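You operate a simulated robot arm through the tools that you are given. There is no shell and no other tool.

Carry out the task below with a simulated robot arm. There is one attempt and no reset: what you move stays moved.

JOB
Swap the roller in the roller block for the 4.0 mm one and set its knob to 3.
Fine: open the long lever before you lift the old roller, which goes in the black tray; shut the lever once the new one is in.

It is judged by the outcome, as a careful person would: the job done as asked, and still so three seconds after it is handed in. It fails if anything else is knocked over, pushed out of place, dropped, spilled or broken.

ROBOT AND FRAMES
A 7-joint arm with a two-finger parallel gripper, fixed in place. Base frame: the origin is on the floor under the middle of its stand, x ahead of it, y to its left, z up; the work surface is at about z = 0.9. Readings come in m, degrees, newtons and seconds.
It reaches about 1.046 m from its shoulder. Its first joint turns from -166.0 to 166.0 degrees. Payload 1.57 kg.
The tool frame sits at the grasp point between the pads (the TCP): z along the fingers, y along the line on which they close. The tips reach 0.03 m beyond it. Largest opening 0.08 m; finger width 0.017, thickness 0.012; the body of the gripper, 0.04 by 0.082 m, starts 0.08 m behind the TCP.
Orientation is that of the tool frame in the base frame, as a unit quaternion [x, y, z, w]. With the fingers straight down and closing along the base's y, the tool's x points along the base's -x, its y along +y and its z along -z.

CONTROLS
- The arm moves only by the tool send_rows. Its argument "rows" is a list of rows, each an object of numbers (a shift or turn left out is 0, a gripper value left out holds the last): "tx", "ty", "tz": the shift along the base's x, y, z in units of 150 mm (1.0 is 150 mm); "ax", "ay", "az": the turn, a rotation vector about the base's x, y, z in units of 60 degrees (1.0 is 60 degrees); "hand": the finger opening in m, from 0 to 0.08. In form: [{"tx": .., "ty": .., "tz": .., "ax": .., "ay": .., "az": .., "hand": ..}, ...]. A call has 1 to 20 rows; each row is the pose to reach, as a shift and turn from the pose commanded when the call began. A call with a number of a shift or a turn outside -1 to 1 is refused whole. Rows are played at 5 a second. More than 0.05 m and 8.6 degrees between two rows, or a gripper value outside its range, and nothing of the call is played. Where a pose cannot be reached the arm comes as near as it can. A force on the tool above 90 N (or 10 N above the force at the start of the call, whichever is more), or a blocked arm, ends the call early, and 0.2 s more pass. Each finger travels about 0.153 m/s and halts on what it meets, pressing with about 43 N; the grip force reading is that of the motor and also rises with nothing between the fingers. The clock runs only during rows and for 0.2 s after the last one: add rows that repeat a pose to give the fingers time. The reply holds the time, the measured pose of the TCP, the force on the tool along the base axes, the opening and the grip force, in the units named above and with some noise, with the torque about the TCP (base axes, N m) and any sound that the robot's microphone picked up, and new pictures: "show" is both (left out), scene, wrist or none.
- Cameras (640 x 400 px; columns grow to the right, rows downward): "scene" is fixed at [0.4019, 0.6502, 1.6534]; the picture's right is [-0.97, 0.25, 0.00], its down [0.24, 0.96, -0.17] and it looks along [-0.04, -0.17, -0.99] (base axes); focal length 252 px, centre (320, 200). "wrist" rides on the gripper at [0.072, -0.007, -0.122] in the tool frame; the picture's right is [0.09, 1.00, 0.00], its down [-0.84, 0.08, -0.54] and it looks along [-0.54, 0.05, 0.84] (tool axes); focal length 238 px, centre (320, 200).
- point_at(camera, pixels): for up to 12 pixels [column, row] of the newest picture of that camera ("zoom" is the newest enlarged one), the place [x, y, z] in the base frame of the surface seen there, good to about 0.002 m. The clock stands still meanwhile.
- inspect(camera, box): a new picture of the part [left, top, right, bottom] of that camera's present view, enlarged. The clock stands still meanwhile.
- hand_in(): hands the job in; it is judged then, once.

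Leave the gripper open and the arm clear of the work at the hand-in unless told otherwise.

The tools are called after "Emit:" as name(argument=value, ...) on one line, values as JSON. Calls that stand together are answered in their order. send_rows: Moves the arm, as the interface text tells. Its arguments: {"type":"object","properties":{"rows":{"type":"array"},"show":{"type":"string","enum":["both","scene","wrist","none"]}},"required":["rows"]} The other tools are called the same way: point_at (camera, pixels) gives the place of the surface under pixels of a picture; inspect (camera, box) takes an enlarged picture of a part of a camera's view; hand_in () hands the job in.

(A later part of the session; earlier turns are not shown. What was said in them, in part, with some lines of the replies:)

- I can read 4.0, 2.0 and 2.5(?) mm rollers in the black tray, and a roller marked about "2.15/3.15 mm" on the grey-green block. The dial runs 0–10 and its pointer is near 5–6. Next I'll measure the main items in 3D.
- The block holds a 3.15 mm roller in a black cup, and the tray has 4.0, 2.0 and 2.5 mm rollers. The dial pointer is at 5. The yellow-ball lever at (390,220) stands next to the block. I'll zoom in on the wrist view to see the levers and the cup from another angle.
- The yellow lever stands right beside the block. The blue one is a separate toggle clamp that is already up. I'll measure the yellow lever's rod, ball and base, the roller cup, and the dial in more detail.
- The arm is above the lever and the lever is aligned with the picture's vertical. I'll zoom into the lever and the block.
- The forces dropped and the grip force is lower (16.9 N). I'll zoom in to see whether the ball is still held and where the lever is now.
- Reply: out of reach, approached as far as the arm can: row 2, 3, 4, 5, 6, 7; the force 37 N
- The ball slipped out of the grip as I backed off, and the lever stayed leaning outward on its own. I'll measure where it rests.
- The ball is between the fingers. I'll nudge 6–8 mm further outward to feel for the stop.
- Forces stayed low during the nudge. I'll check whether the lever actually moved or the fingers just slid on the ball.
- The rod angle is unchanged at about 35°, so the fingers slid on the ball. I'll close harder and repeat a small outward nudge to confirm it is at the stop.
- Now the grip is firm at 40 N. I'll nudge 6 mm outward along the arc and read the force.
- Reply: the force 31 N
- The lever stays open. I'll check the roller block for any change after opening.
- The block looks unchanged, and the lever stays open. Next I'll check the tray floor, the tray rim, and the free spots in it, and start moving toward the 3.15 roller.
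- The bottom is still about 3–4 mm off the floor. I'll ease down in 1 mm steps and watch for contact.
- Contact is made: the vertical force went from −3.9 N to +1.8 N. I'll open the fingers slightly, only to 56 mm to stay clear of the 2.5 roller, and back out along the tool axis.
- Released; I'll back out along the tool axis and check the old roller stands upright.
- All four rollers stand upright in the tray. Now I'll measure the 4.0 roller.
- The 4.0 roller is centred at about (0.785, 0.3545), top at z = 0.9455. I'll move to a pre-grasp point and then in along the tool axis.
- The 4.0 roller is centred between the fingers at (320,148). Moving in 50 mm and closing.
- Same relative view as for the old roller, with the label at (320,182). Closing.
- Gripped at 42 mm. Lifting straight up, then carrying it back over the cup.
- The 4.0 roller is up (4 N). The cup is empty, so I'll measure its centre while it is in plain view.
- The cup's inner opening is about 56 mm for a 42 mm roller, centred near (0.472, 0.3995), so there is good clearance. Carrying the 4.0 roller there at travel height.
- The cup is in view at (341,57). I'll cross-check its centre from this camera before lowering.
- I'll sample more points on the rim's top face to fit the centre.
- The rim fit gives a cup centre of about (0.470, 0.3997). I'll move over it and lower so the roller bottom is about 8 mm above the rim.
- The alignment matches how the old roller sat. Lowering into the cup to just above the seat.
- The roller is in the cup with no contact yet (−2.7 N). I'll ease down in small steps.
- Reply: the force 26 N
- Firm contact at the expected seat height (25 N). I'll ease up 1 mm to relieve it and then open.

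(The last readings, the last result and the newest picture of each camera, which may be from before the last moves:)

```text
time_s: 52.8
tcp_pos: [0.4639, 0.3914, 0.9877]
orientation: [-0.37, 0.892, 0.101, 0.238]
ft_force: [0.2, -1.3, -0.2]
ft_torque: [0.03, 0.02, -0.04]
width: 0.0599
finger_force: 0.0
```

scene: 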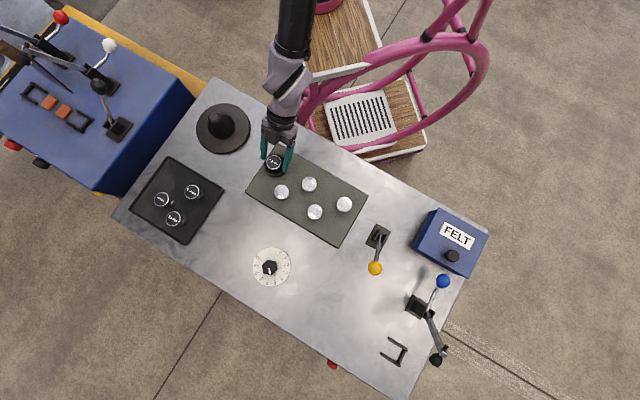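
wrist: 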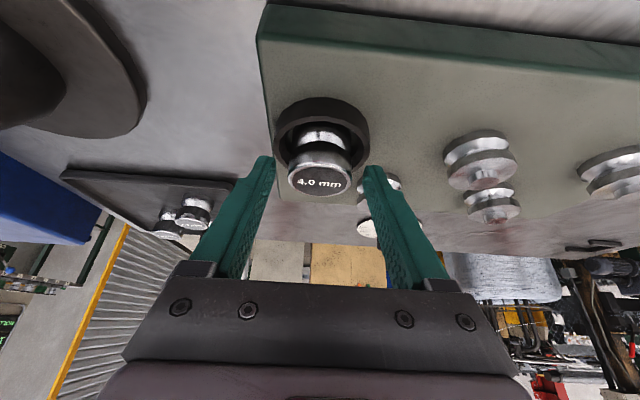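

Released. I'll back out along the tool axis and look at the seated roller.

Emit:
send_rows(rows=[{"tx": -0.04, "ty": -0.04, "tz": 0.1, "hand": 0.06}, {"tx": -0.085, "ty": -0.086, "tz": 0.21}, {"tx": -0.13, "ty": -0.131, "tz": 0.32}, {"tx": -0.13, "ty": -0.131, "tz": 0.5}, {"tx": -0.13, "ty": -0.131, "tz": 0.7}, {"tx": -0.13, "ty": -0.131, "tz": 0.8}, {"tx": -0.13, "ty": -0.131, "tz": 0.8}])

Emit:
inspect(camera="scene", box=[250, 140, 302, 180])

Emit:
inspect(camera="wrist", box=[260, 20, 380, 140])

```text
time_s: 54.4
tcp_pos: [0.4444, 0.3726, 1.1076]
orientation: [-0.37, 0.892, 0.101, 0.238]
ft_force: [-0.6, 0.3, 0.0]
ft_torque: [-0.03, 0.0, 0.03]
width: 0.0602
finger_force: 0.0
```

scene: 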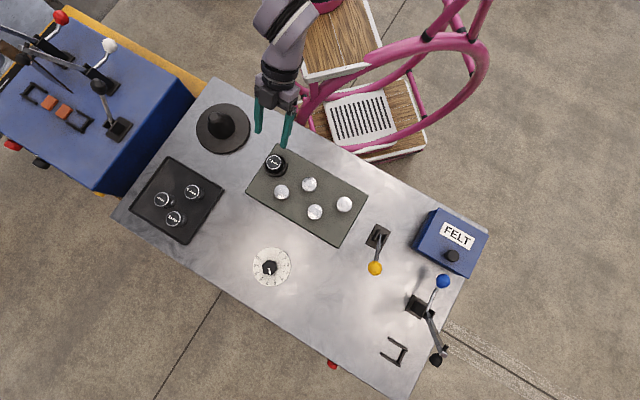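
wrist: 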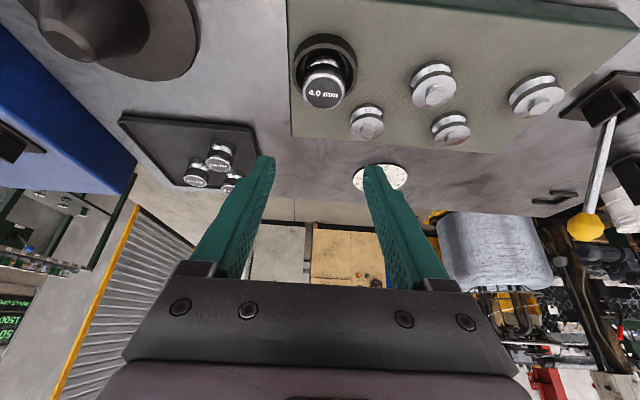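

```text
10.00 times, centred on (276, 160) of scene
```

zoom: 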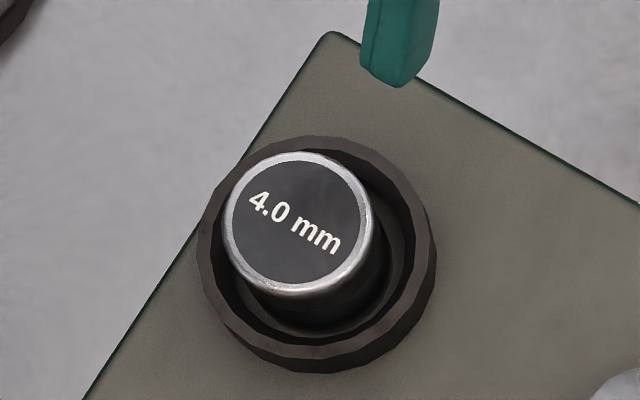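

```text
3.33 times, centred on (320, 80) of wrist
```

zoom: 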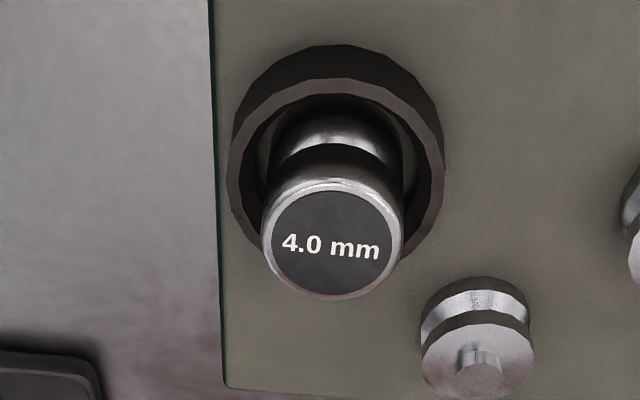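

The 4.0 mm roller sits in the cup just as the old one did. Now I'll shut the long lever, first travelling back toward the yellow ball at about (0.2905, 0.7367, 1.048).

Emit:
send_rows(rows=[{"tx": -0.12, "ty": 0.2, "tz": 0.06, "hand": 0.08}, {"tx": -0.25, "ty": 0.4, "tz": 0.12}, {"tx": -0.37, "ty": 0.6, "tz": 0.12}, {"tx": -0.5, "ty": 0.8, "tz": 0.12}, {"tx": -0.62, "ty": 1.0, "tz": 0.12}], show="none")

Emit:
send_rows(rows=[{"tx": -0.12, "ty": 0.2, "hand": 0.08}, {"tx": -0.25, "ty": 0.4}, {"tx": -0.37, "ty": 0.6}, {"tx": -0.5, "ty": 0.8}, {"tx": -0.617, "ty": 1.0}, {"tx": -0.617, "ty": 1.0}])

```text
time_s: 55.6
tcp_pos: [0.3507, 0.522, 1.1243]
orientation: [-0.369, 0.893, 0.101, 0.238]
ft_force: [0.0, 0.2, -0.9]
ft_torque: [0.01, 0.05, 0.02]
width: 0.08
finger_force: 0.0
```

```text
time_s: 57.0
tcp_pos: [0.2561, 0.6703, 1.1254]
orientation: [-0.37, 0.892, 0.101, 0.239]
ft_force: [-0.6, 0.9, 0.5]
ft_torque: [-0.01, -0.01, 0.0]
width: 0.08
finger_force: 0.0
```

scene: 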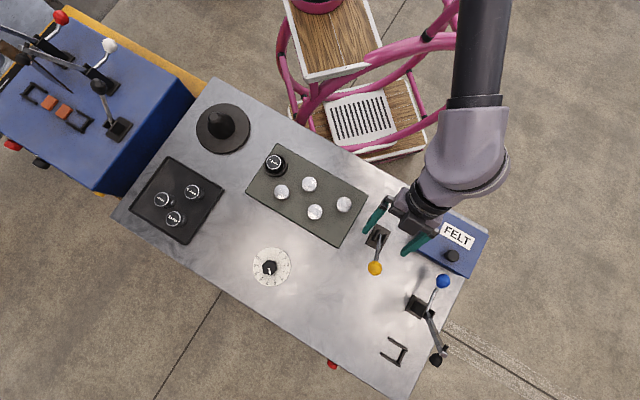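
wrist: 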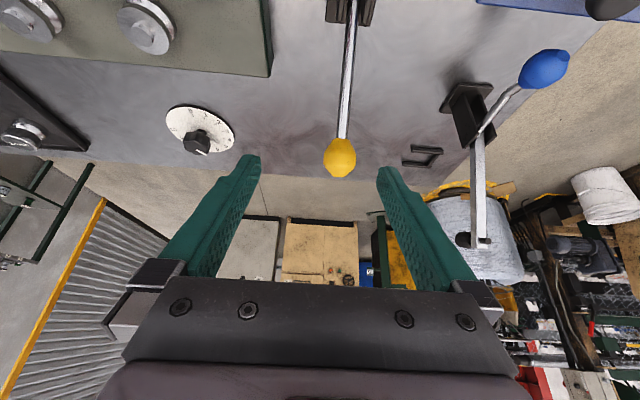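

Aligning with the ball and moving in along the tool axis, then closing firmly.

Emit:
send_rows(rows=[{"tx": 0.01, "ty": 0.115, "hand": 0.08}, {"tx": 0.018, "ty": 0.229, "tz": 0.004}, {"tx": 0.07, "ty": 0.282, "tz": -0.126}, {"tx": 0.123, "ty": 0.335, "tz": -0.256}, {"tx": 0.176, "ty": 0.39, "tz": -0.386}, {"tx": 0.229, "ty": 0.443, "tz": -0.516}, {"tx": 0.229, "ty": 0.443, "tz": -0.516}], show="wrist")

```text
time_s: 58.6
tcp_pos: [0.292, 0.7388, 1.0499]
orientation: [-0.371, 0.892, 0.102, 0.238]
ft_force: [0.1, -0.1, 1.0]
ft_torque: [0.01, 0.02, 0.02]
width: 0.0799
finger_force: 0.1
```

wrist: 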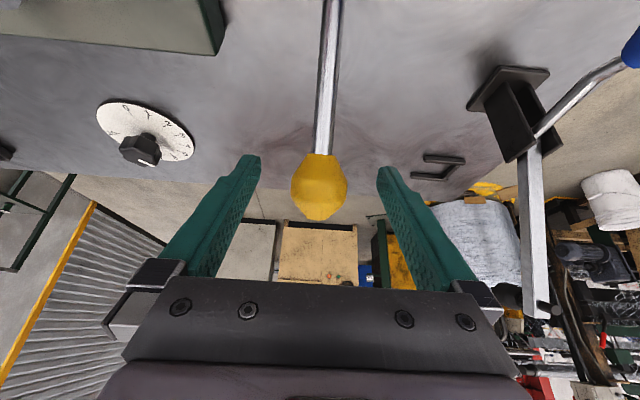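

The ball is centred. Closing with small trims.

Emit:
send_rows(rows=[{"tx": -0.008, "ty": -0.012, "tz": -0.01, "hand": 0.06}, {"tx": -0.008, "ty": -0.012, "tz": -0.01, "hand": 0.04}, {"tx": -0.008, "ty": -0.012, "tz": -0.01, "hand": 0.015}, {"tx": -0.008, "ty": -0.012, "tz": -0.01, "hand": 0.015}, {"tx": -0.008, "ty": -0.012, "tz": -0.01, "hand": 0.015}], show="none")

```text
time_s: 59.8
tcp_pos: [0.2902, 0.7369, 1.0468]
orientation: [-0.37, 0.892, 0.101, 0.239]
ft_force: [1.0, -1.7, -0.9]
ft_torque: [0.07, -0.14, 0.03]
width: 0.0319
finger_force: 40.1
```

Firm grip at 40 N. Swinging the lever back along its arc, first half.

Emit:
send_rows(rows=[{"tx": -0.029, "ty": -0.0293, "tz": 0.03, "hand": 0.015}, {"tx": -0.0591, "ty": -0.0597, "tz": 0.0573}, {"tx": -0.089, "ty": -0.09, "tz": 0.082}, {"tx": -0.1201, "ty": -0.1213, "tz": 0.1033}, {"tx": -0.152, "ty": -0.1535, "tz": 0.123}, {"tx": -0.1844, "ty": -0.1862, "tz": 0.14}, {"tx": -0.1844, "ty": -0.1862, "tz": 0.14}], show="wrist")

```text
time_s: 61.4
tcp_pos: [0.264, 0.7089, 1.0677]
orientation: [-0.37, 0.892, 0.1, 0.239]
ft_force: [6.1, 1.8, 0.7]
ft_torque: [0.24, -0.38, 0.07]
width: 0.032
finger_force: 40.7
```

wrist: 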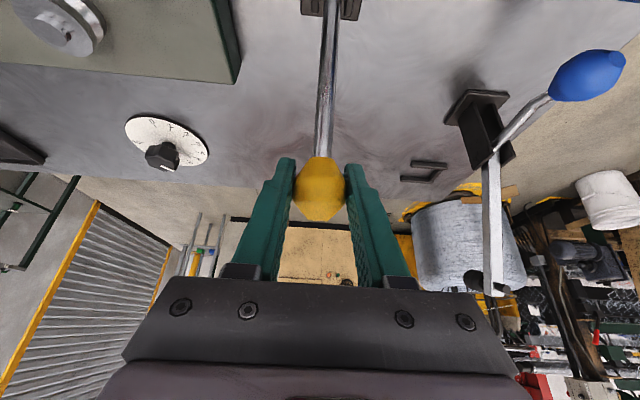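

It tracks with only about 6 N. Continuing over the top to −19°.

Emit:
send_rows(rows=[{"tx": -0.036, "ty": -0.0365, "tz": 0.016, "hand": 0.015}, {"tx": -0.0722, "ty": -0.0729, "tz": 0.0293}, {"tx": -0.109, "ty": -0.11, "tz": 0.039}, {"tx": -0.1464, "ty": -0.1478, "tz": 0.046}, {"tx": -0.181, "ty": -0.1825, "tz": 0.05}, {"tx": -0.2153, "ty": -0.2174, "tz": 0.0513}, {"tx": -0.25, "ty": -0.252, "tz": 0.05}, {"tx": -0.2843, "ty": -0.2871, "tz": 0.046}, {"tx": -0.321, "ty": -0.3245, "tz": 0.039}, {"tx": -0.3584, "ty": -0.3619, "tz": 0.0293}, {"tx": -0.394, "ty": -0.398, "tz": 0.016}, {"tx": -0.4306, "ty": -0.4349, "tz": 0.0}, {"tx": -0.4306, "ty": -0.4349, "tz": 0.0}], show="wrist")

```text
time_s: 64.2
tcp_pos: [0.1979, 0.644, 1.0676]
orientation: [-0.371, 0.892, 0.102, 0.238]
ft_force: [-1.1, 6.0, 6.8]
ft_torque: [0.64, -0.76, 0.1]
width: 0.0319
finger_force: 40.3
```

wrist: 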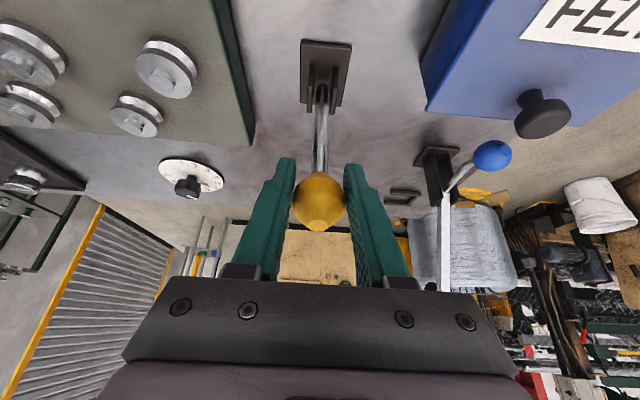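

Continuing to the shut end at about −37°.

Emit:
send_rows(rows=[{"tx": -0.032, "ty": -0.0325, "tz": -0.018, "hand": 0.015}, {"tx": -0.0643, "ty": -0.0649, "tz": -0.0367}, {"tx": -0.095, "ty": -0.0957, "tz": -0.059}, {"tx": -0.1252, "ty": -0.1265, "tz": -0.0827}, {"tx": -0.155, "ty": -0.1565, "tz": -0.11}, {"tx": -0.1844, "ty": -0.1862, "tz": -0.14}, {"tx": -0.1844, "ty": -0.1862, "tz": -0.14}])

```text
time_s: 65.8
tcp_pos: [0.1718, 0.6153, 1.0454]
orientation: [-0.37, 0.892, 0.1, 0.239]
ft_force: [-1.8, -1.2, -2.7]
ft_torque: [0.01, 0.02, 0.02]
width: 0.0155
finger_force: 0.3
```

scene: 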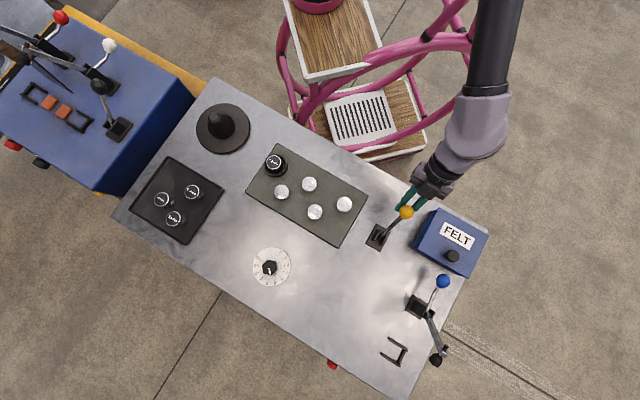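
wrist: 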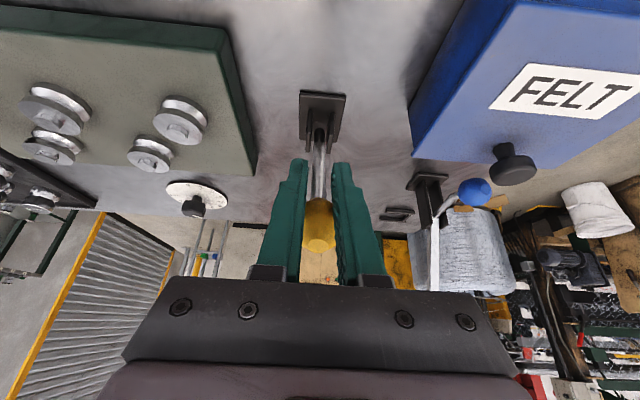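

The ball slipped through the fingers near the end, and the fingers now straddle the rod (15 mm apart). I'll measure where the lever is.

Emit:
point_at(camera="scene", pixels=[[406, 212], [397, 221], [392, 226], [385, 233], [379.5, 238.5]])

Emit:
inspect(camera="scene", box=[355, 175, 435, 255])

Emit:
inspect(camera="wrist", box=[250, 90, 390, 270])

Emit:
point_at(camera="wrist", pixels=[[319, 225], [319, 190], [319, 170], [319, 145], [319, 240]])

```text
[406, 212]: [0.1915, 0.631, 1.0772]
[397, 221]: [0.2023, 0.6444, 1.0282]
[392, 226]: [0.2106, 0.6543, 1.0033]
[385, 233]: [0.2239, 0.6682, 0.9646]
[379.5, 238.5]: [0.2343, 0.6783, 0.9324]
```

```text
5.00 times, centred on (395, 215) of scene
```

zoom: 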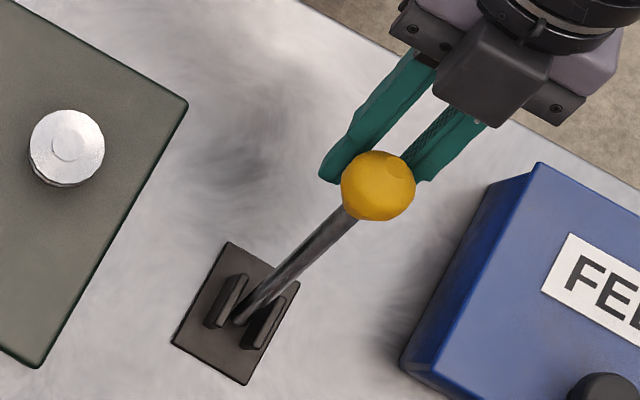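

```text
2.22 times, centred on (320, 180) of wrist
```

zoom: 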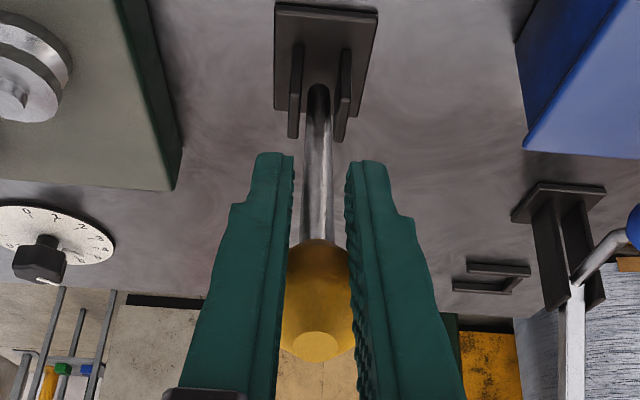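

```text
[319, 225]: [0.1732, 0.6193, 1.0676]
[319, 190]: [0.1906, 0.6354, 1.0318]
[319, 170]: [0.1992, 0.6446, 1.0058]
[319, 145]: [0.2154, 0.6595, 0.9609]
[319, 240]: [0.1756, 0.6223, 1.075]
```

The lever is at about −27°, not yet fully shut at −36°. I'll open, back off, turn the gripper vertical, close the fingers, and pull the ball the rest of the way from its far side.

Emit:
send_rows(rows=[{"hand": 0.04}, {"hand": 0.08}, {"hand": 0.08}, {"tx": -0.06, "ty": -0.06, "tz": 0.145}, {"tx": -0.12, "ty": -0.12, "tz": 0.29}, {"tx": -0.18, "ty": -0.18, "tz": 0.44}, {"tx": -0.236, "ty": -0.236, "tz": 0.58}, {"tx": -0.2, "ty": -0.2, "tz": 0.62, "ax": -0.088, "ay": 0.088, "hand": 0.04}, {"tx": -0.16, "ty": -0.16, "tz": 0.66, "ax": -0.177, "ay": 0.177, "hand": 0.0}, {"tx": -0.12, "ty": -0.12, "tz": 0.7, "ax": -0.265, "ay": 0.265}, {"tx": -0.08, "ty": -0.08, "tz": 0.74, "ax": -0.3535, "ay": 0.3535}, {"tx": -0.08, "ty": -0.08, "tz": 0.74, "ax": -0.3535, "ay": 0.3535}])

```text
time_s: 68.4
tcp_pos: [0.1584, 0.6043, 1.1575]
orientation: [-0.383, 0.924, 0.001, -0.002]
ft_force: [0.6, 0.3, -0.5]
ft_torque: [0.0, 0.0, 0.0]
width: 0.0
finger_force: 21.5
```

scene: 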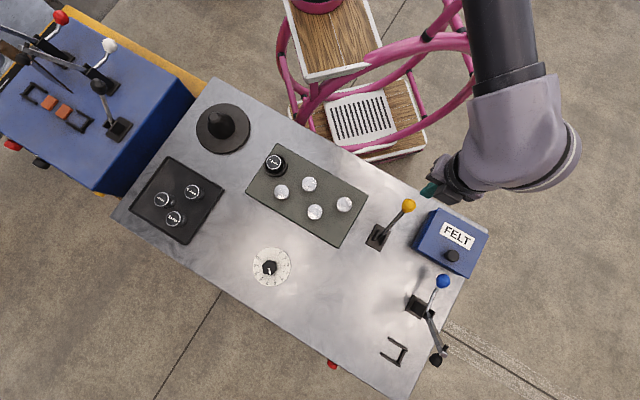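
wrist: 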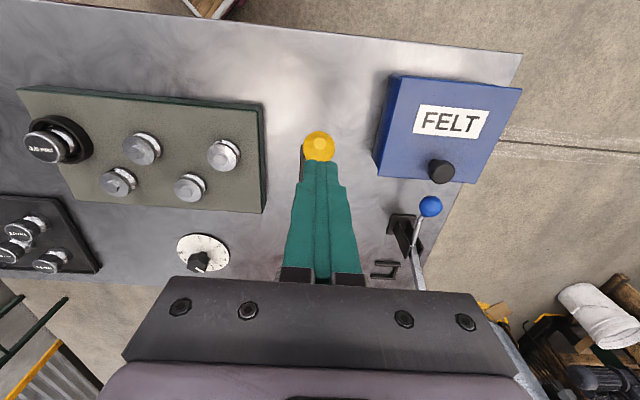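

The ball now appears at (408,205) again, its original spot, so the lever seems to have snapped fully home when freed. I'll verify.

Emit:
inspect(camera="scene", box=[355, 190, 425, 260])

Emit:
point_at(camera="scene", pixels=[[408.9, 205.7], [404, 210.5], [400, 215], [392, 224.5], [385, 232.5], [379.5, 238.5]])

```text
5.71 times, centred on (390, 225) of scene
```

zoom: 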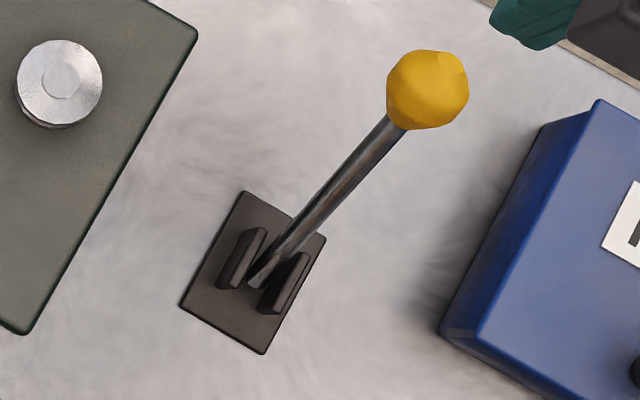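

```text
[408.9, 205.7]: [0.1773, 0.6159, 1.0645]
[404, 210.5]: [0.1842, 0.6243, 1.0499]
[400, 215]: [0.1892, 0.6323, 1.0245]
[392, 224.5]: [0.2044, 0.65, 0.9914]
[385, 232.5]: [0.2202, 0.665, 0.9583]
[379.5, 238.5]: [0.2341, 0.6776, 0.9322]
```

The lever picture is identical to the very first one, so it has snapped fully shut. Now the knob. I'll measure the dial's edges and the knob precisely.

Emit:
inspect(camera="scene", box=[246, 242, 296, 292])

Emit:
point_at(camera="scene", pixels=[[253.5, 267], [290, 267], [272, 248.5], [272, 285.5], [269.5, 267.5], [263, 267], [275.5, 267], [269.5, 261.5], [270, 274.5], [273, 278], [284, 272], [274.5, 280]])

```text
8.00 times, centred on (271, 267) of scene
```

zoom: 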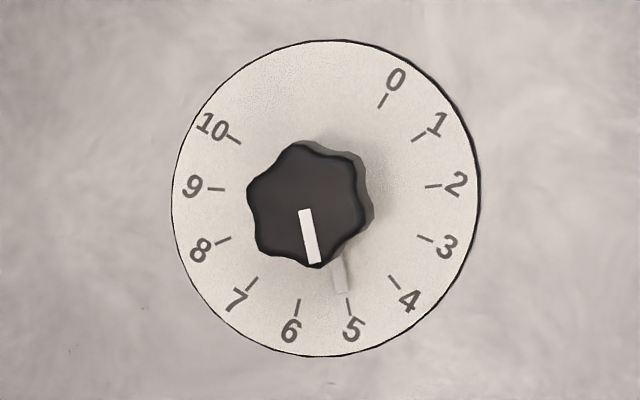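

```text
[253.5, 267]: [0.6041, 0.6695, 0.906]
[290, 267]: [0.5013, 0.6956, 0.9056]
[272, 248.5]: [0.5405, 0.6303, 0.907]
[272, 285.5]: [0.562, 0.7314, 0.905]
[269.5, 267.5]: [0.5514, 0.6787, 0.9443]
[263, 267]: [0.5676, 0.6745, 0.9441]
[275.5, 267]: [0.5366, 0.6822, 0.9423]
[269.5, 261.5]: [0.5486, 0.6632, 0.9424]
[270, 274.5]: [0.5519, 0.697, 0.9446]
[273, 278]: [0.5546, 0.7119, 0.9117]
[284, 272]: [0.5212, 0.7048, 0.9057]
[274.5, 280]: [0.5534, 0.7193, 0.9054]
```

The dial centre is about (0.552, 0.6815), the knob top is at z = 0.944, it is about 39 mm across, and the pointer is at 5. Number 3 is about 54–56° counter-clockwise from there, seen from above. The dial is far out, so I need a tilt of about 27° and a yaw that starts 27° before the radial direction. First I'll lift off and yaw −21°.

Emit:
send_rows(rows=[{"tz": 0.1, "az": -0.1, "hand": 0.0}, {"tz": 0.2, "az": -0.2}, {"tz": 0.25, "az": -0.3}, {"tz": 0.25, "az": -0.35, "tx": 0.15, "ty": 0.03}, {"tz": 0.2, "az": -0.35, "tx": 0.4, "ty": 0.06, "hand": 0.03}, {"tz": 0.15, "az": -0.35, "tx": 0.65, "ty": 0.1, "hand": 0.06}, {"tz": 0.15, "az": -0.35, "tx": 0.65, "ty": 0.1, "hand": 0.06}], show="none")

Emit:
point_at(camera="scene", pixels=[[273.1, 275.2], [273.3, 276.5], [273.6, 277.8], [270, 272], [268.5, 269.5]])

```text
time_s: 70.0
tcp_pos: [0.2579, 0.6187, 1.1795]
orientation: [-0.208, 0.978, 0.002, 0.0]
ft_force: [1.0, -0.6, 0.9]
ft_torque: [0.0, -0.04, 0.01]
width: 0.0601
finger_force: 0.1
```

```text
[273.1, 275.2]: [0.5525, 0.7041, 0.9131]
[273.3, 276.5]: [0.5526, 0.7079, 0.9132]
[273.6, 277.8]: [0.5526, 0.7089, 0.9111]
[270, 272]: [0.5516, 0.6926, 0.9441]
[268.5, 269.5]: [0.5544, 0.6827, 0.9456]
```

The pointer blade is at z ≈ 0.913, so I'll keep the fingers above 0.919. Now I'll tilt 27° outward and move toward the dial.

Emit:
send_rows(rows=[{"tx": 0.15, "ty": 0.02, "tz": -0.05, "ax": 0.0366, "ay": -0.0822, "hand": 0.06}, {"tx": 0.3, "ty": 0.045, "tz": -0.12, "ax": 0.0732, "ay": -0.1644}, {"tx": 0.5, "ty": 0.08, "tz": -0.22, "ax": 0.1098, "ay": -0.2466}, {"tx": 0.7, "ty": 0.11, "tz": -0.33, "ax": 0.1464, "ay": -0.3288}, {"tx": 0.88, "ty": 0.14, "tz": -0.43, "ax": 0.183, "ay": -0.411}, {"tx": 1.0, "ty": 0.16, "tz": -0.5, "ax": 0.183, "ay": -0.411}, {"tx": 1.0, "ty": 0.16, "tz": -0.5, "ax": 0.183, "ay": -0.411}])

```text
time_s: 71.6
tcp_pos: [0.4063, 0.6432, 1.1056]
orientation: [-0.202, 0.951, 0.051, 0.228]
ft_force: [-0.3, 0.2, 0.3]
ft_torque: [0.03, -0.01, 0.01]
width: 0.0597
finger_force: 0.1
```

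scene: 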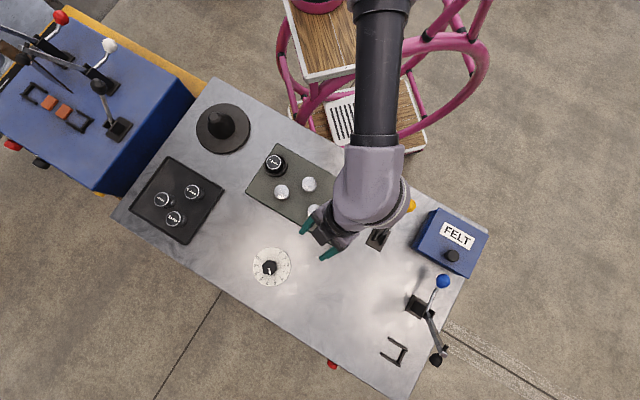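
wrist: 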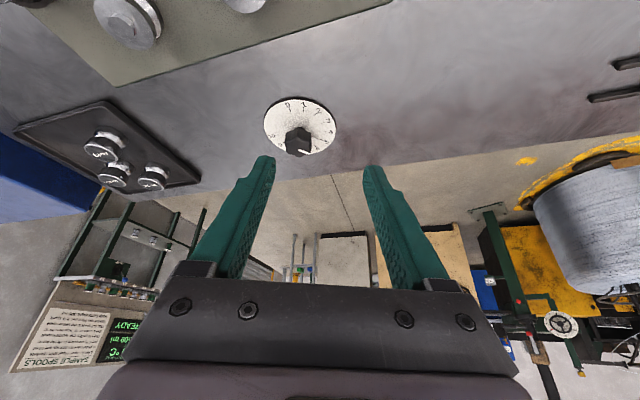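

The dial is at (300,127) in the wrist view. I'll take a closer look.

Emit:
inspect(camera="wrist", box=[255, 85, 345, 165])

Emit:
point_at(camera="wrist", pixels=[[298, 144], [266, 127], [336, 125], [300, 98], [301, 155], [287, 144], [310, 144], [298, 133], [299, 151]])

```text
5.00 times, centred on (300, 125) of wrist
```

zoom: 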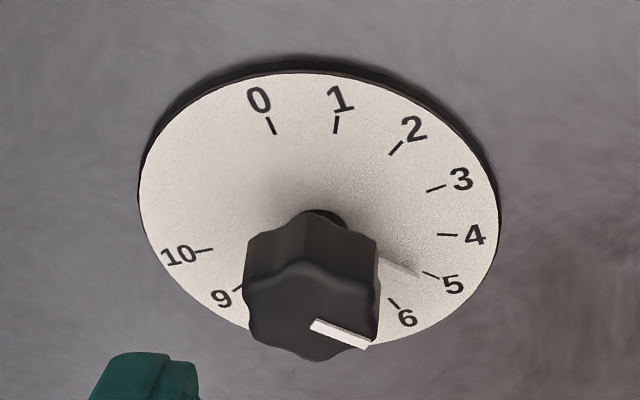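

```text
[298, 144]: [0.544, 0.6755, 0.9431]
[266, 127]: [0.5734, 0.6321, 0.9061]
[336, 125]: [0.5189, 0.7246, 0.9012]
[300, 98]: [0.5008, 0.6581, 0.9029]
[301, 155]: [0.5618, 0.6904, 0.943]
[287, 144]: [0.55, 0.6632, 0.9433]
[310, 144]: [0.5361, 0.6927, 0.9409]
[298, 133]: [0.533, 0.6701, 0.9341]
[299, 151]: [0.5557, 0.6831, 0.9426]
```

The pointer clearly reads 5 and the knob has scalloped sides. I'll move to a pre-grasp point 80 mm out along the tool axis.

Emit:
send_rows(rows=[{"tx": 0.17, "ty": 0.03, "tz": -0.14, "hand": 0.06}, {"tx": 0.34, "ty": 0.06, "tz": -0.28}, {"tx": 0.5, "ty": 0.09, "tz": -0.42}, {"tx": 0.665, "ty": 0.115, "tz": -0.56}, {"tx": 0.665, "ty": 0.115, "tz": -0.56}])

```text
time_s: 72.8
tcp_pos: [0.5053, 0.6606, 1.0201]
orientation: [-0.203, 0.951, 0.05, 0.228]
ft_force: [-0.3, -0.6, 0.9]
ft_torque: [0.03, 0.0, 0.01]
width: 0.0601
finger_force: 0.0
```

scene: 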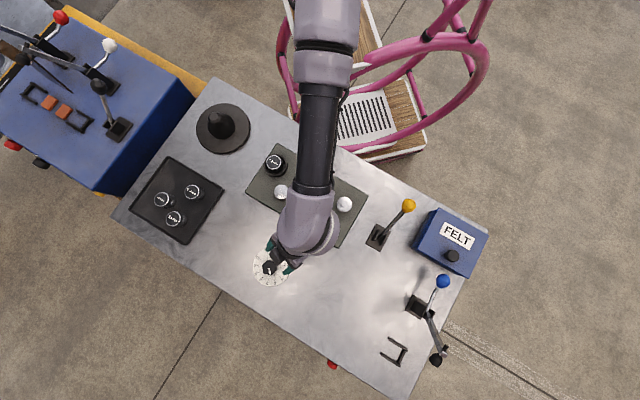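
wrist: 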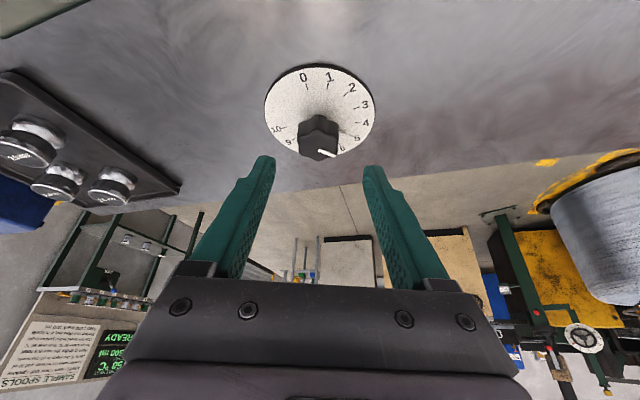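

Emit:
inspect(camera="wrist", box=[255, 60, 385, 170])

Emit:
point_at(camera="wrist", pixels=[[319, 147], [300, 145], [339, 145], [318, 134], [320, 158], [310, 157], [330, 157], [305, 134], [333, 134]])

```text
3.64 times, centred on (320, 115) of wrist
```

zoom: 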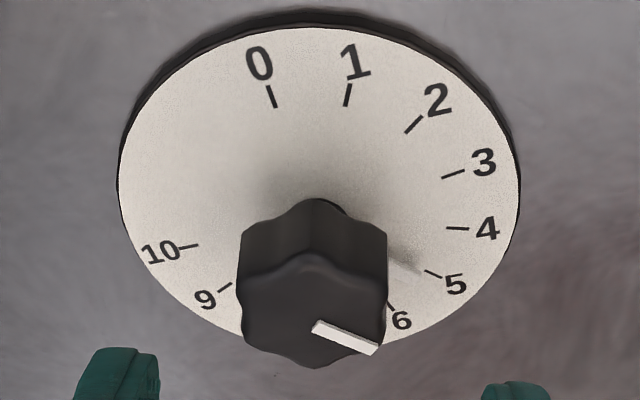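

```text
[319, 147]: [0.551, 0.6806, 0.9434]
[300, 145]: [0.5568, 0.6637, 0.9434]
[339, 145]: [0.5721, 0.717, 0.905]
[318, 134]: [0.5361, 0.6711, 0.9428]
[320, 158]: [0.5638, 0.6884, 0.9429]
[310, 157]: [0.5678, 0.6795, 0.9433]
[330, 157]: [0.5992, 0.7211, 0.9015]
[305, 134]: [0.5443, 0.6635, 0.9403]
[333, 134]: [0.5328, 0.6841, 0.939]
```

The knob axis is about (0.551, 0.6806). Moving in along the tool axis to straddle the knob, keeping the fingertips above the pointer.

Emit:
send_rows(rows=[{"tx": 0.057, "ty": 0.026, "tz": -0.12, "hand": 0.06}, {"tx": 0.114, "ty": 0.051, "tz": -0.236}, {"tx": 0.17, "ty": 0.077, "tz": -0.353}, {"tx": 0.2, "ty": 0.09, "tz": -0.415}, {"tx": 0.227, "ty": 0.102, "tz": -0.471}, {"tx": 0.227, "ty": 0.102, "tz": -0.471}])

```text
time_s: 74.2
tcp_pos: [0.5407, 0.6763, 0.9506]
orientation: [-0.203, 0.951, 0.051, 0.228]
ft_force: [0.4, 0.0, 0.0]
ft_torque: [0.0, 0.02, 0.03]
width: 0.06
finger_force: 0.1
```

scene: 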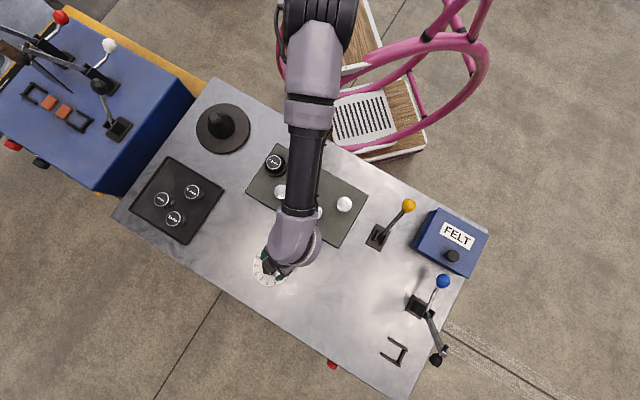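
wrist: 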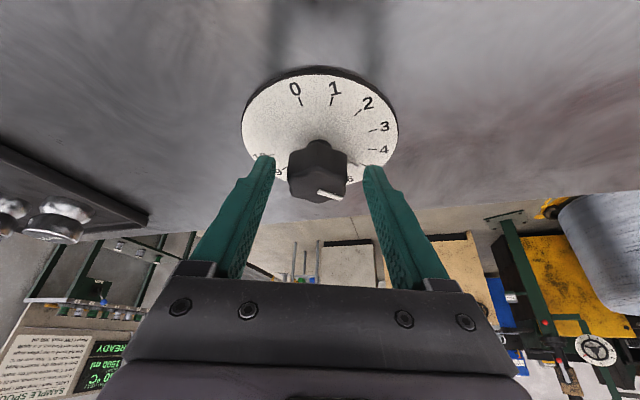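

The fingers straddle the knob. Closing on it.

Emit:
send_rows(rows=[{"hand": 0.05}, {"hand": 0.042}, {"hand": 0.025}, {"hand": 0.025}, {"hand": 0.025}], show="wrist")

Emit:
inspect(camera="wrist", box=[235, 60, 405, 220])

```text
time_s: 75.4
tcp_pos: [0.5417, 0.6744, 0.9493]
orientation: [-0.202, 0.951, 0.05, 0.228]
ft_force: [2.9, -12.1, 1.8]
ft_torque: [-0.6, 0.22, -0.15]
width: 0.0393
finger_force: 44.5
```

wrist: 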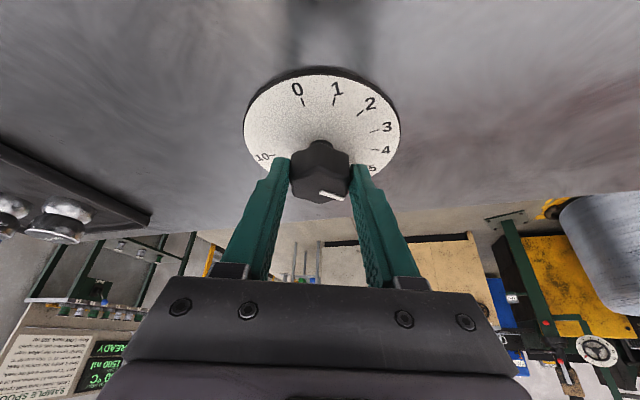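

```text
2.50 times, centred on (320, 140) of wrist
```

zoom: 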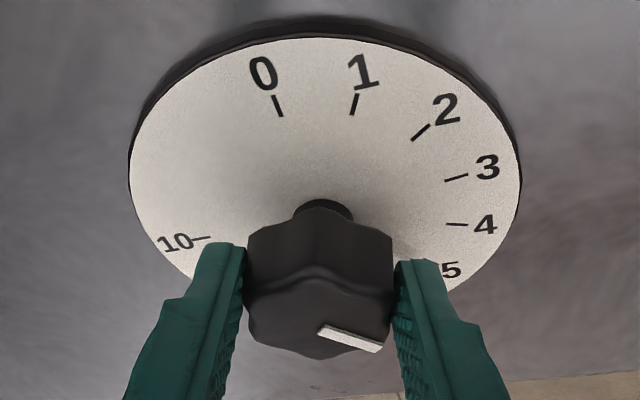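

The knob is gripped at 39 mm, with about 12 N of side load, so I'll shift about 2 mm while turning. I'll turn the first 27° counter-clockwise about the knob axis and check.

Emit:
send_rows(rows=[{"tx": 0.005, "ty": -0.01, "az": 0.0567, "hand": 0.025}, {"tx": 0.0097, "ty": -0.0204, "az": 0.1133}, {"tx": 0.0123, "ty": -0.0247, "az": 0.17}, {"tx": 0.015, "ty": -0.0283, "az": 0.2267}, {"tx": 0.018, "ty": -0.032, "az": 0.2833}, {"tx": 0.0213, "ty": -0.0355, "az": 0.34}, {"tx": 0.0247, "ty": -0.0387, "az": 0.3967}, {"tx": 0.0283, "ty": -0.0419, "az": 0.4542}, {"tx": 0.0283, "ty": -0.0419, "az": 0.4542}])

Emit:
inspect(camera="wrist", box=[235, 60, 405, 220])

```text
time_s: 77.4
tcp_pos: [0.5435, 0.6695, 0.9498]
orientation: [-0.422, 0.876, 0.104, 0.209]
ft_force: [1.2, 7.4, -7.0]
ft_torque: [-0.32, 0.49, 0.01]
width: 0.0393
finger_force: 44.7
```

scene: 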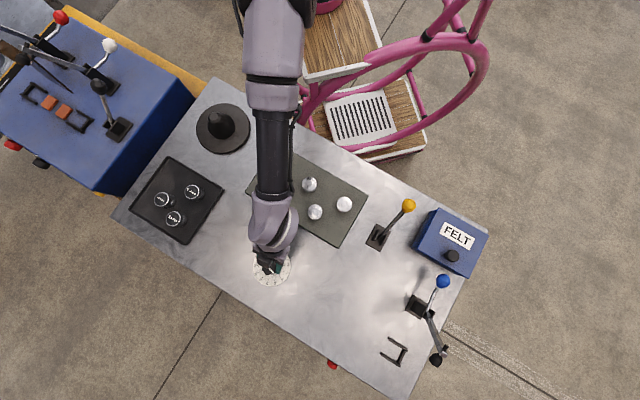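
wrist: 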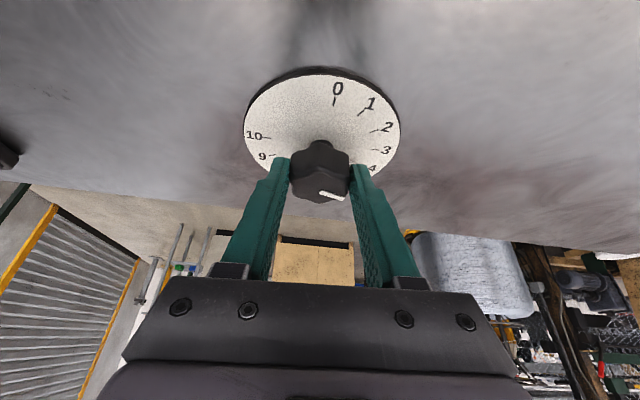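

```text
2.50 times, centred on (320, 140) of wrist
```

zoom: 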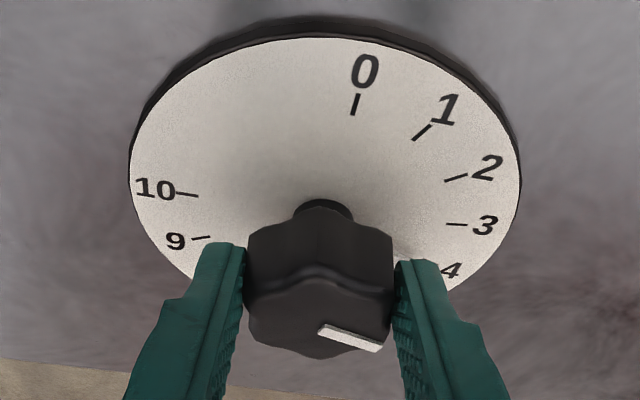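

The knob turned exactly one division: the "0" tick now sits where the "1" tick was in view. I'll turn another 27.2° to reach 3.

Emit:
send_rows(rows=[{"tx": 0.004, "ty": -0.003, "az": 0.0567, "hand": 0.025}, {"tx": 0.0077, "ty": -0.0053, "az": 0.1133}, {"tx": 0.012, "ty": -0.0078, "az": 0.17}, {"tx": 0.0161, "ty": -0.01, "az": 0.2267}, {"tx": 0.0205, "ty": -0.0118, "az": 0.2833}, {"tx": 0.0249, "ty": -0.0133, "az": 0.34}, {"tx": 0.0295, "ty": -0.0148, "az": 0.3967}, {"tx": 0.034, "ty": -0.016, "az": 0.4533}, {"tx": 0.034, "ty": -0.016, "az": 0.4533}])

Emit:
inspect(camera="wrist", box=[235, 60, 405, 220])

```text
time_s: 79.4
tcp_pos: [0.5505, 0.6674, 0.9495]
orientation: [-0.616, 0.753, 0.149, 0.179]
ft_force: [-3.4, 14.5, -4.5]
ft_torque: [0.71, 0.21, 0.1]
width: 0.0393
finger_force: 44.5
```

scene: 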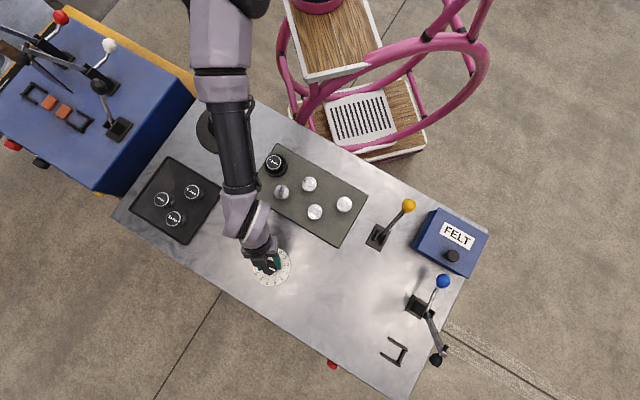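
wrist: 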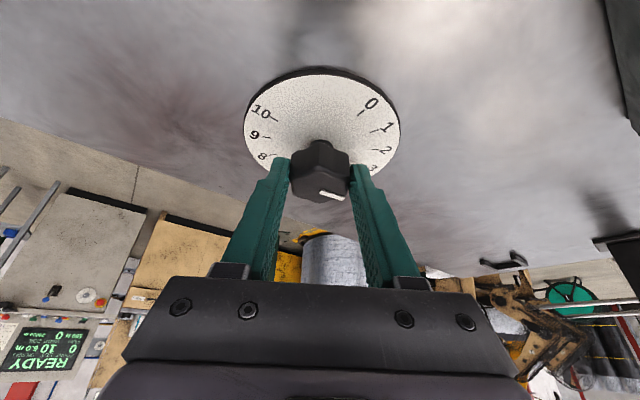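

```text
2.50 times, centred on (320, 140) of wrist
```

zoom: 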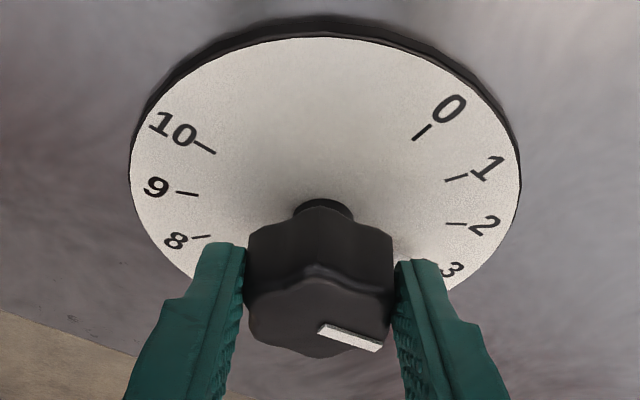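

The view now shows two divisions of travel, and the relative picture of pointer and ticks matches "3" where "5" was at the start. I'll relieve the side load by 2 mm, then open the fingers.

Emit:
send_rows(rows=[{"tx": -0.001, "ty": 0.007, "tz": 0.002, "hand": 0.025}, {"tx": -0.002, "ty": 0.013, "tz": 0.004}, {"tx": -0.002, "ty": 0.013, "tz": 0.004, "hand": 0.041}, {"tx": -0.002, "ty": 0.013, "tz": 0.004, "hand": 0.05}, {"tx": -0.002, "ty": 0.013, "tz": 0.004, "hand": 0.06}, {"tx": -0.002, "ty": 0.013, "tz": 0.004, "hand": 0.06}], show="wrist")

Emit:
inspect(camera="wrist", box=[235, 60, 405, 220])

```text
time_s: 80.8
tcp_pos: [0.5487, 0.6679, 0.9508]
orientation: [-0.614, 0.753, 0.15, 0.18]
ft_force: [0.6, 0.1, -0.6]
ft_torque: [0.03, 0.0, -0.01]
width: 0.0601
finger_force: 0.1
```

wrist: 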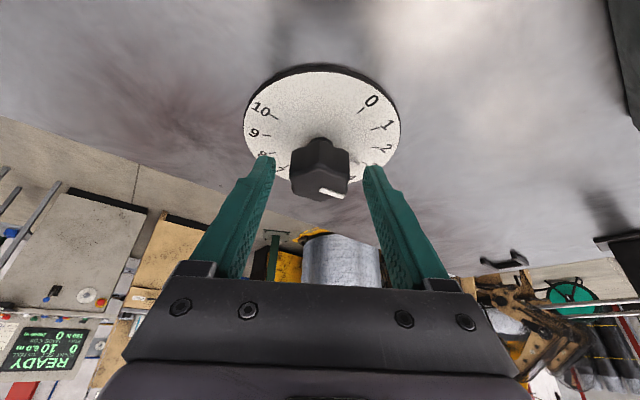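

```text
2.50 times, centred on (320, 140) of wrist
```

zoom: 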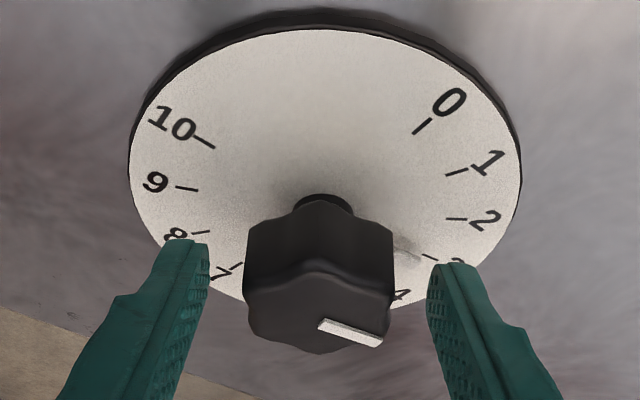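

Released. I'll back out along the tool axis and view the dial from the scene camera.

Emit:
send_rows(rows=[{"tx": -0.015, "ty": -0.074, "tz": 0.148, "hand": 0.06}, {"tx": -0.03, "ty": -0.148, "tz": 0.297}, {"tx": -0.045, "ty": -0.222, "tz": 0.445}, {"tx": -0.06, "ty": -0.296, "tz": 0.594}, {"tx": -0.08, "ty": -0.5, "tz": 0.75}, {"tx": -0.1, "ty": -0.7, "tz": 0.9}, {"tx": -0.1, "ty": -0.7, "tz": 0.9}])

Emit:
inspect(camera="scene", box=[246, 242, 296, 292])

Emit:
inspect(camera="wrist", box=[250, 0, 400, 160])

```text
time_s: 82.4
tcp_pos: [0.5358, 0.565, 1.0856]
orientation: [-0.615, 0.753, 0.15, 0.179]
ft_force: [-0.1, -0.2, -0.8]
ft_torque: [-0.02, -0.01, 0.0]
width: 0.0602
finger_force: 0.0
```

scene: 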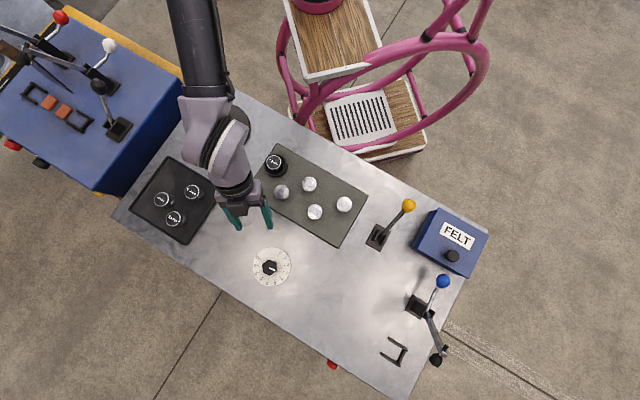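
wrist: 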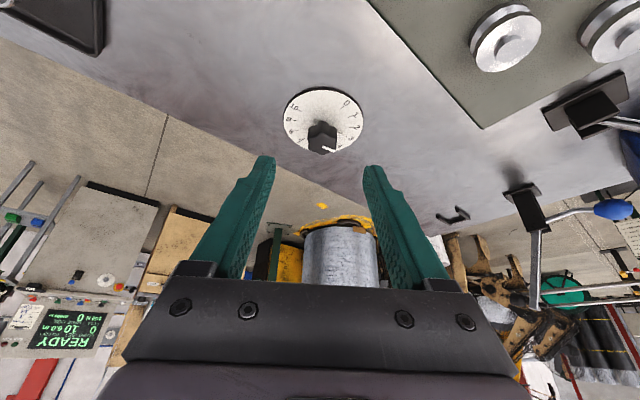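

```text
8.00 times, centred on (271, 267) of scene
```

zoom: 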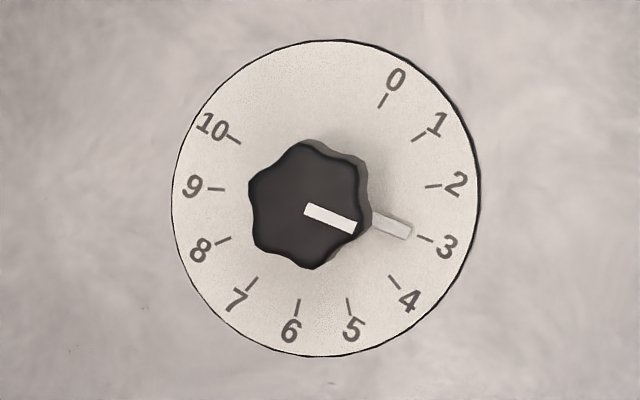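

```text
2.50 times, centred on (325, 80) of wrist
```

zoom: 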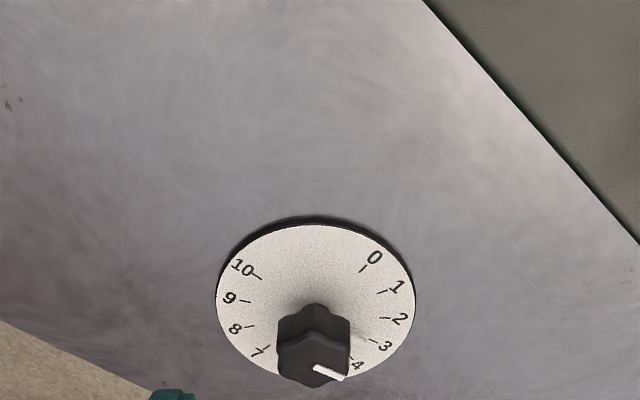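

The pointer now lines up exactly with 3. I'll raise the arm clear with the gripper open and do a final check of everything.

Emit:
send_rows(rows=[{"tz": 0.2, "ty": -0.05, "hand": 0.07}, {"tz": 0.45, "ty": -0.15, "tx": -0.1, "hand": 0.08}, {"tz": 0.7, "ty": -0.25, "tx": -0.3}, {"tz": 0.9, "ty": -0.4, "tx": -0.5}, {"tz": 1.0, "ty": -0.55, "tx": -0.7}, {"tz": 1.0, "ty": -0.7, "tx": -0.9}, {"tz": 1.0, "ty": -0.7, "tx": -0.9}])

Emit:
inspect(camera="scene", box=[110, 140, 310, 300])

Emit:
inspect(camera="scene", box=[340, 180, 500, 380])

Emit:
inspect(camera="scene", box=[0, 0, 200, 200])

```text
refused: row 3 steps farther than a row can; nothing moved
```

```text
2.50 times, centred on (210, 220) of scene
```

zoom: 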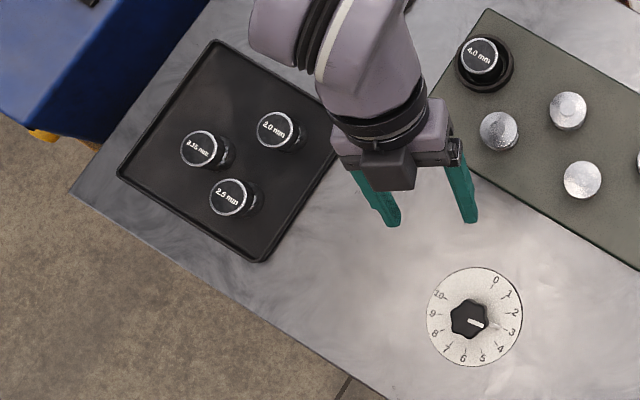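

```text
2.00 times, centred on (420, 280) of scene
```

zoom: 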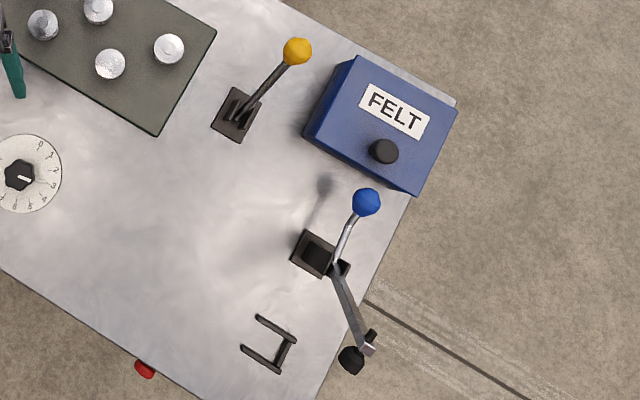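

```text
2.00 times, centred on (100, 100) of scene
```

zoom: 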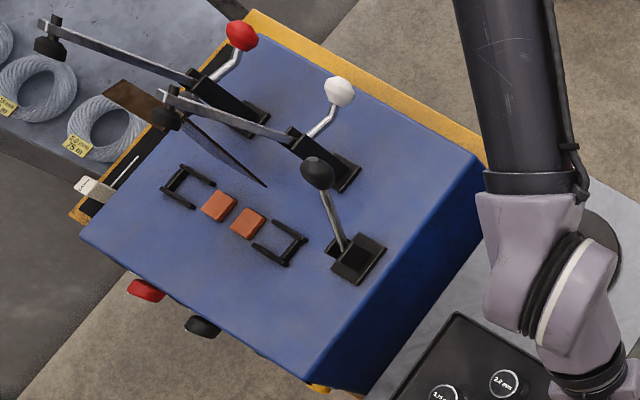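

That move was refused because one step was too long. Everything else looks undisturbed, so I'll retry with smaller steps.

Emit:
send_rows(rows=[{"tz": 0.2, "ty": -0.05, "hand": 0.07}, {"tz": 0.4, "ty": -0.1, "tx": -0.08, "hand": 0.08}, {"tz": 0.6, "ty": -0.17, "tx": -0.2}, {"tz": 0.75, "ty": -0.27, "tx": -0.35}, {"tz": 0.9, "ty": -0.37, "tx": -0.5}, {"tz": 1.0, "ty": -0.5, "tx": -0.68}, {"tz": 1.0, "ty": -0.6, "tx": -0.85}, {"tz": 1.0, "ty": -0.6, "tx": -0.85}])

Emit:
inspect(camera="scene", box=[110, 90, 310, 250])

Emit:
inspect(camera="scene", box=[230, 130, 430, 300])

```text
time_s: 84.2
tcp_pos: [0.4072, 0.4731, 1.2358]
orientation: [-0.616, 0.753, 0.15, 0.179]
ft_force: [0.4, -0.9, 0.7]
ft_torque: [0.02, -0.01, 0.02]
width: 0.0801
finger_force: 0.1
```

scene: 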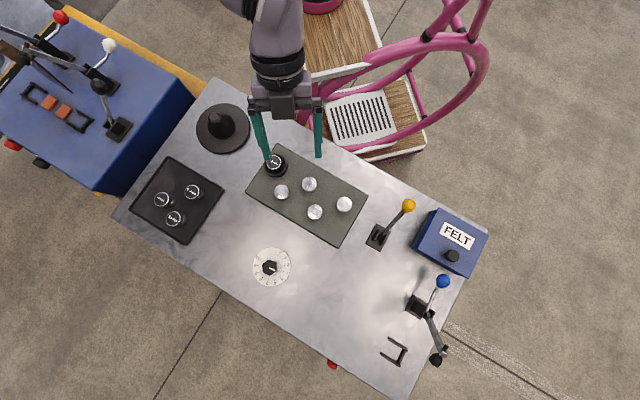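
wrist: 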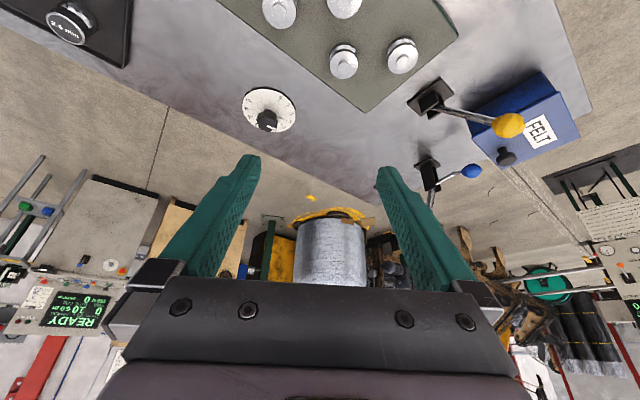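

```text
2.50 times, centred on (210, 170) of scene
```

zoom: 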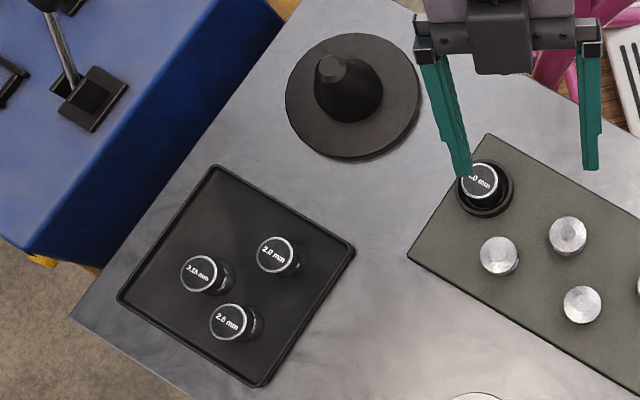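

```text
2.35 times, centred on (330, 215) of scene
```

zoom: 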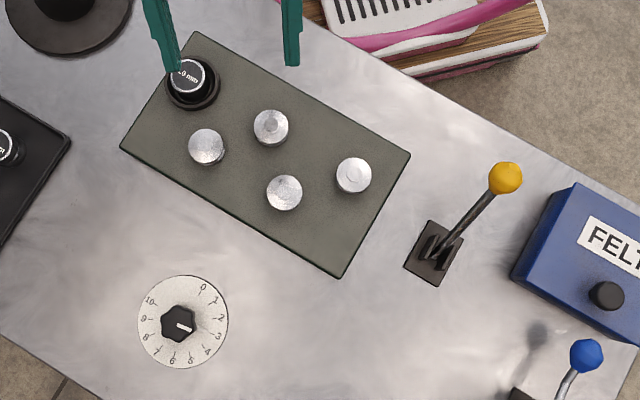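

Final state:
- **Roller:** the 4.0 mm roller is seated in the block.
- **Old roller:** the 3.15 mm roller stands in the black tray with the 2.0 and 2.5.
- **Lever:** the yellow lever is back at its shut position.
- **Knob:** it points to 3.
- **Arm:** the gripper is open and well above the bench.

I see nothing else disturbed, so I'm handing in.

Emit:
hand_in()

```text
The job is handed in.
```

The roller in the block is now the 4.0 mm one, and its knob points to 3. I've handed the job in, but no verdict came back with it.

- **Long lever:** I took this to be the yellow-ball lever beside the block. I opened it to its end stop before lifting the old roller. Once the new one was in, I moved it back, and it rests where it started. My grip slipped off the ball near the end of both the opening and closing swings. Each time the lever still ended up fully at its end.
- **Old roller:** the 3.15 mm roller stands upright in the black tray with the 2.0 and 2.5 mm ones.
- **Knob:** I turned it two divisions, from 5 to 3. The scene camera shows the pointer in line with the 3 mark.

In the last pictures nothing else had moved. The gripper is open and the arm is raised clear of the bench.
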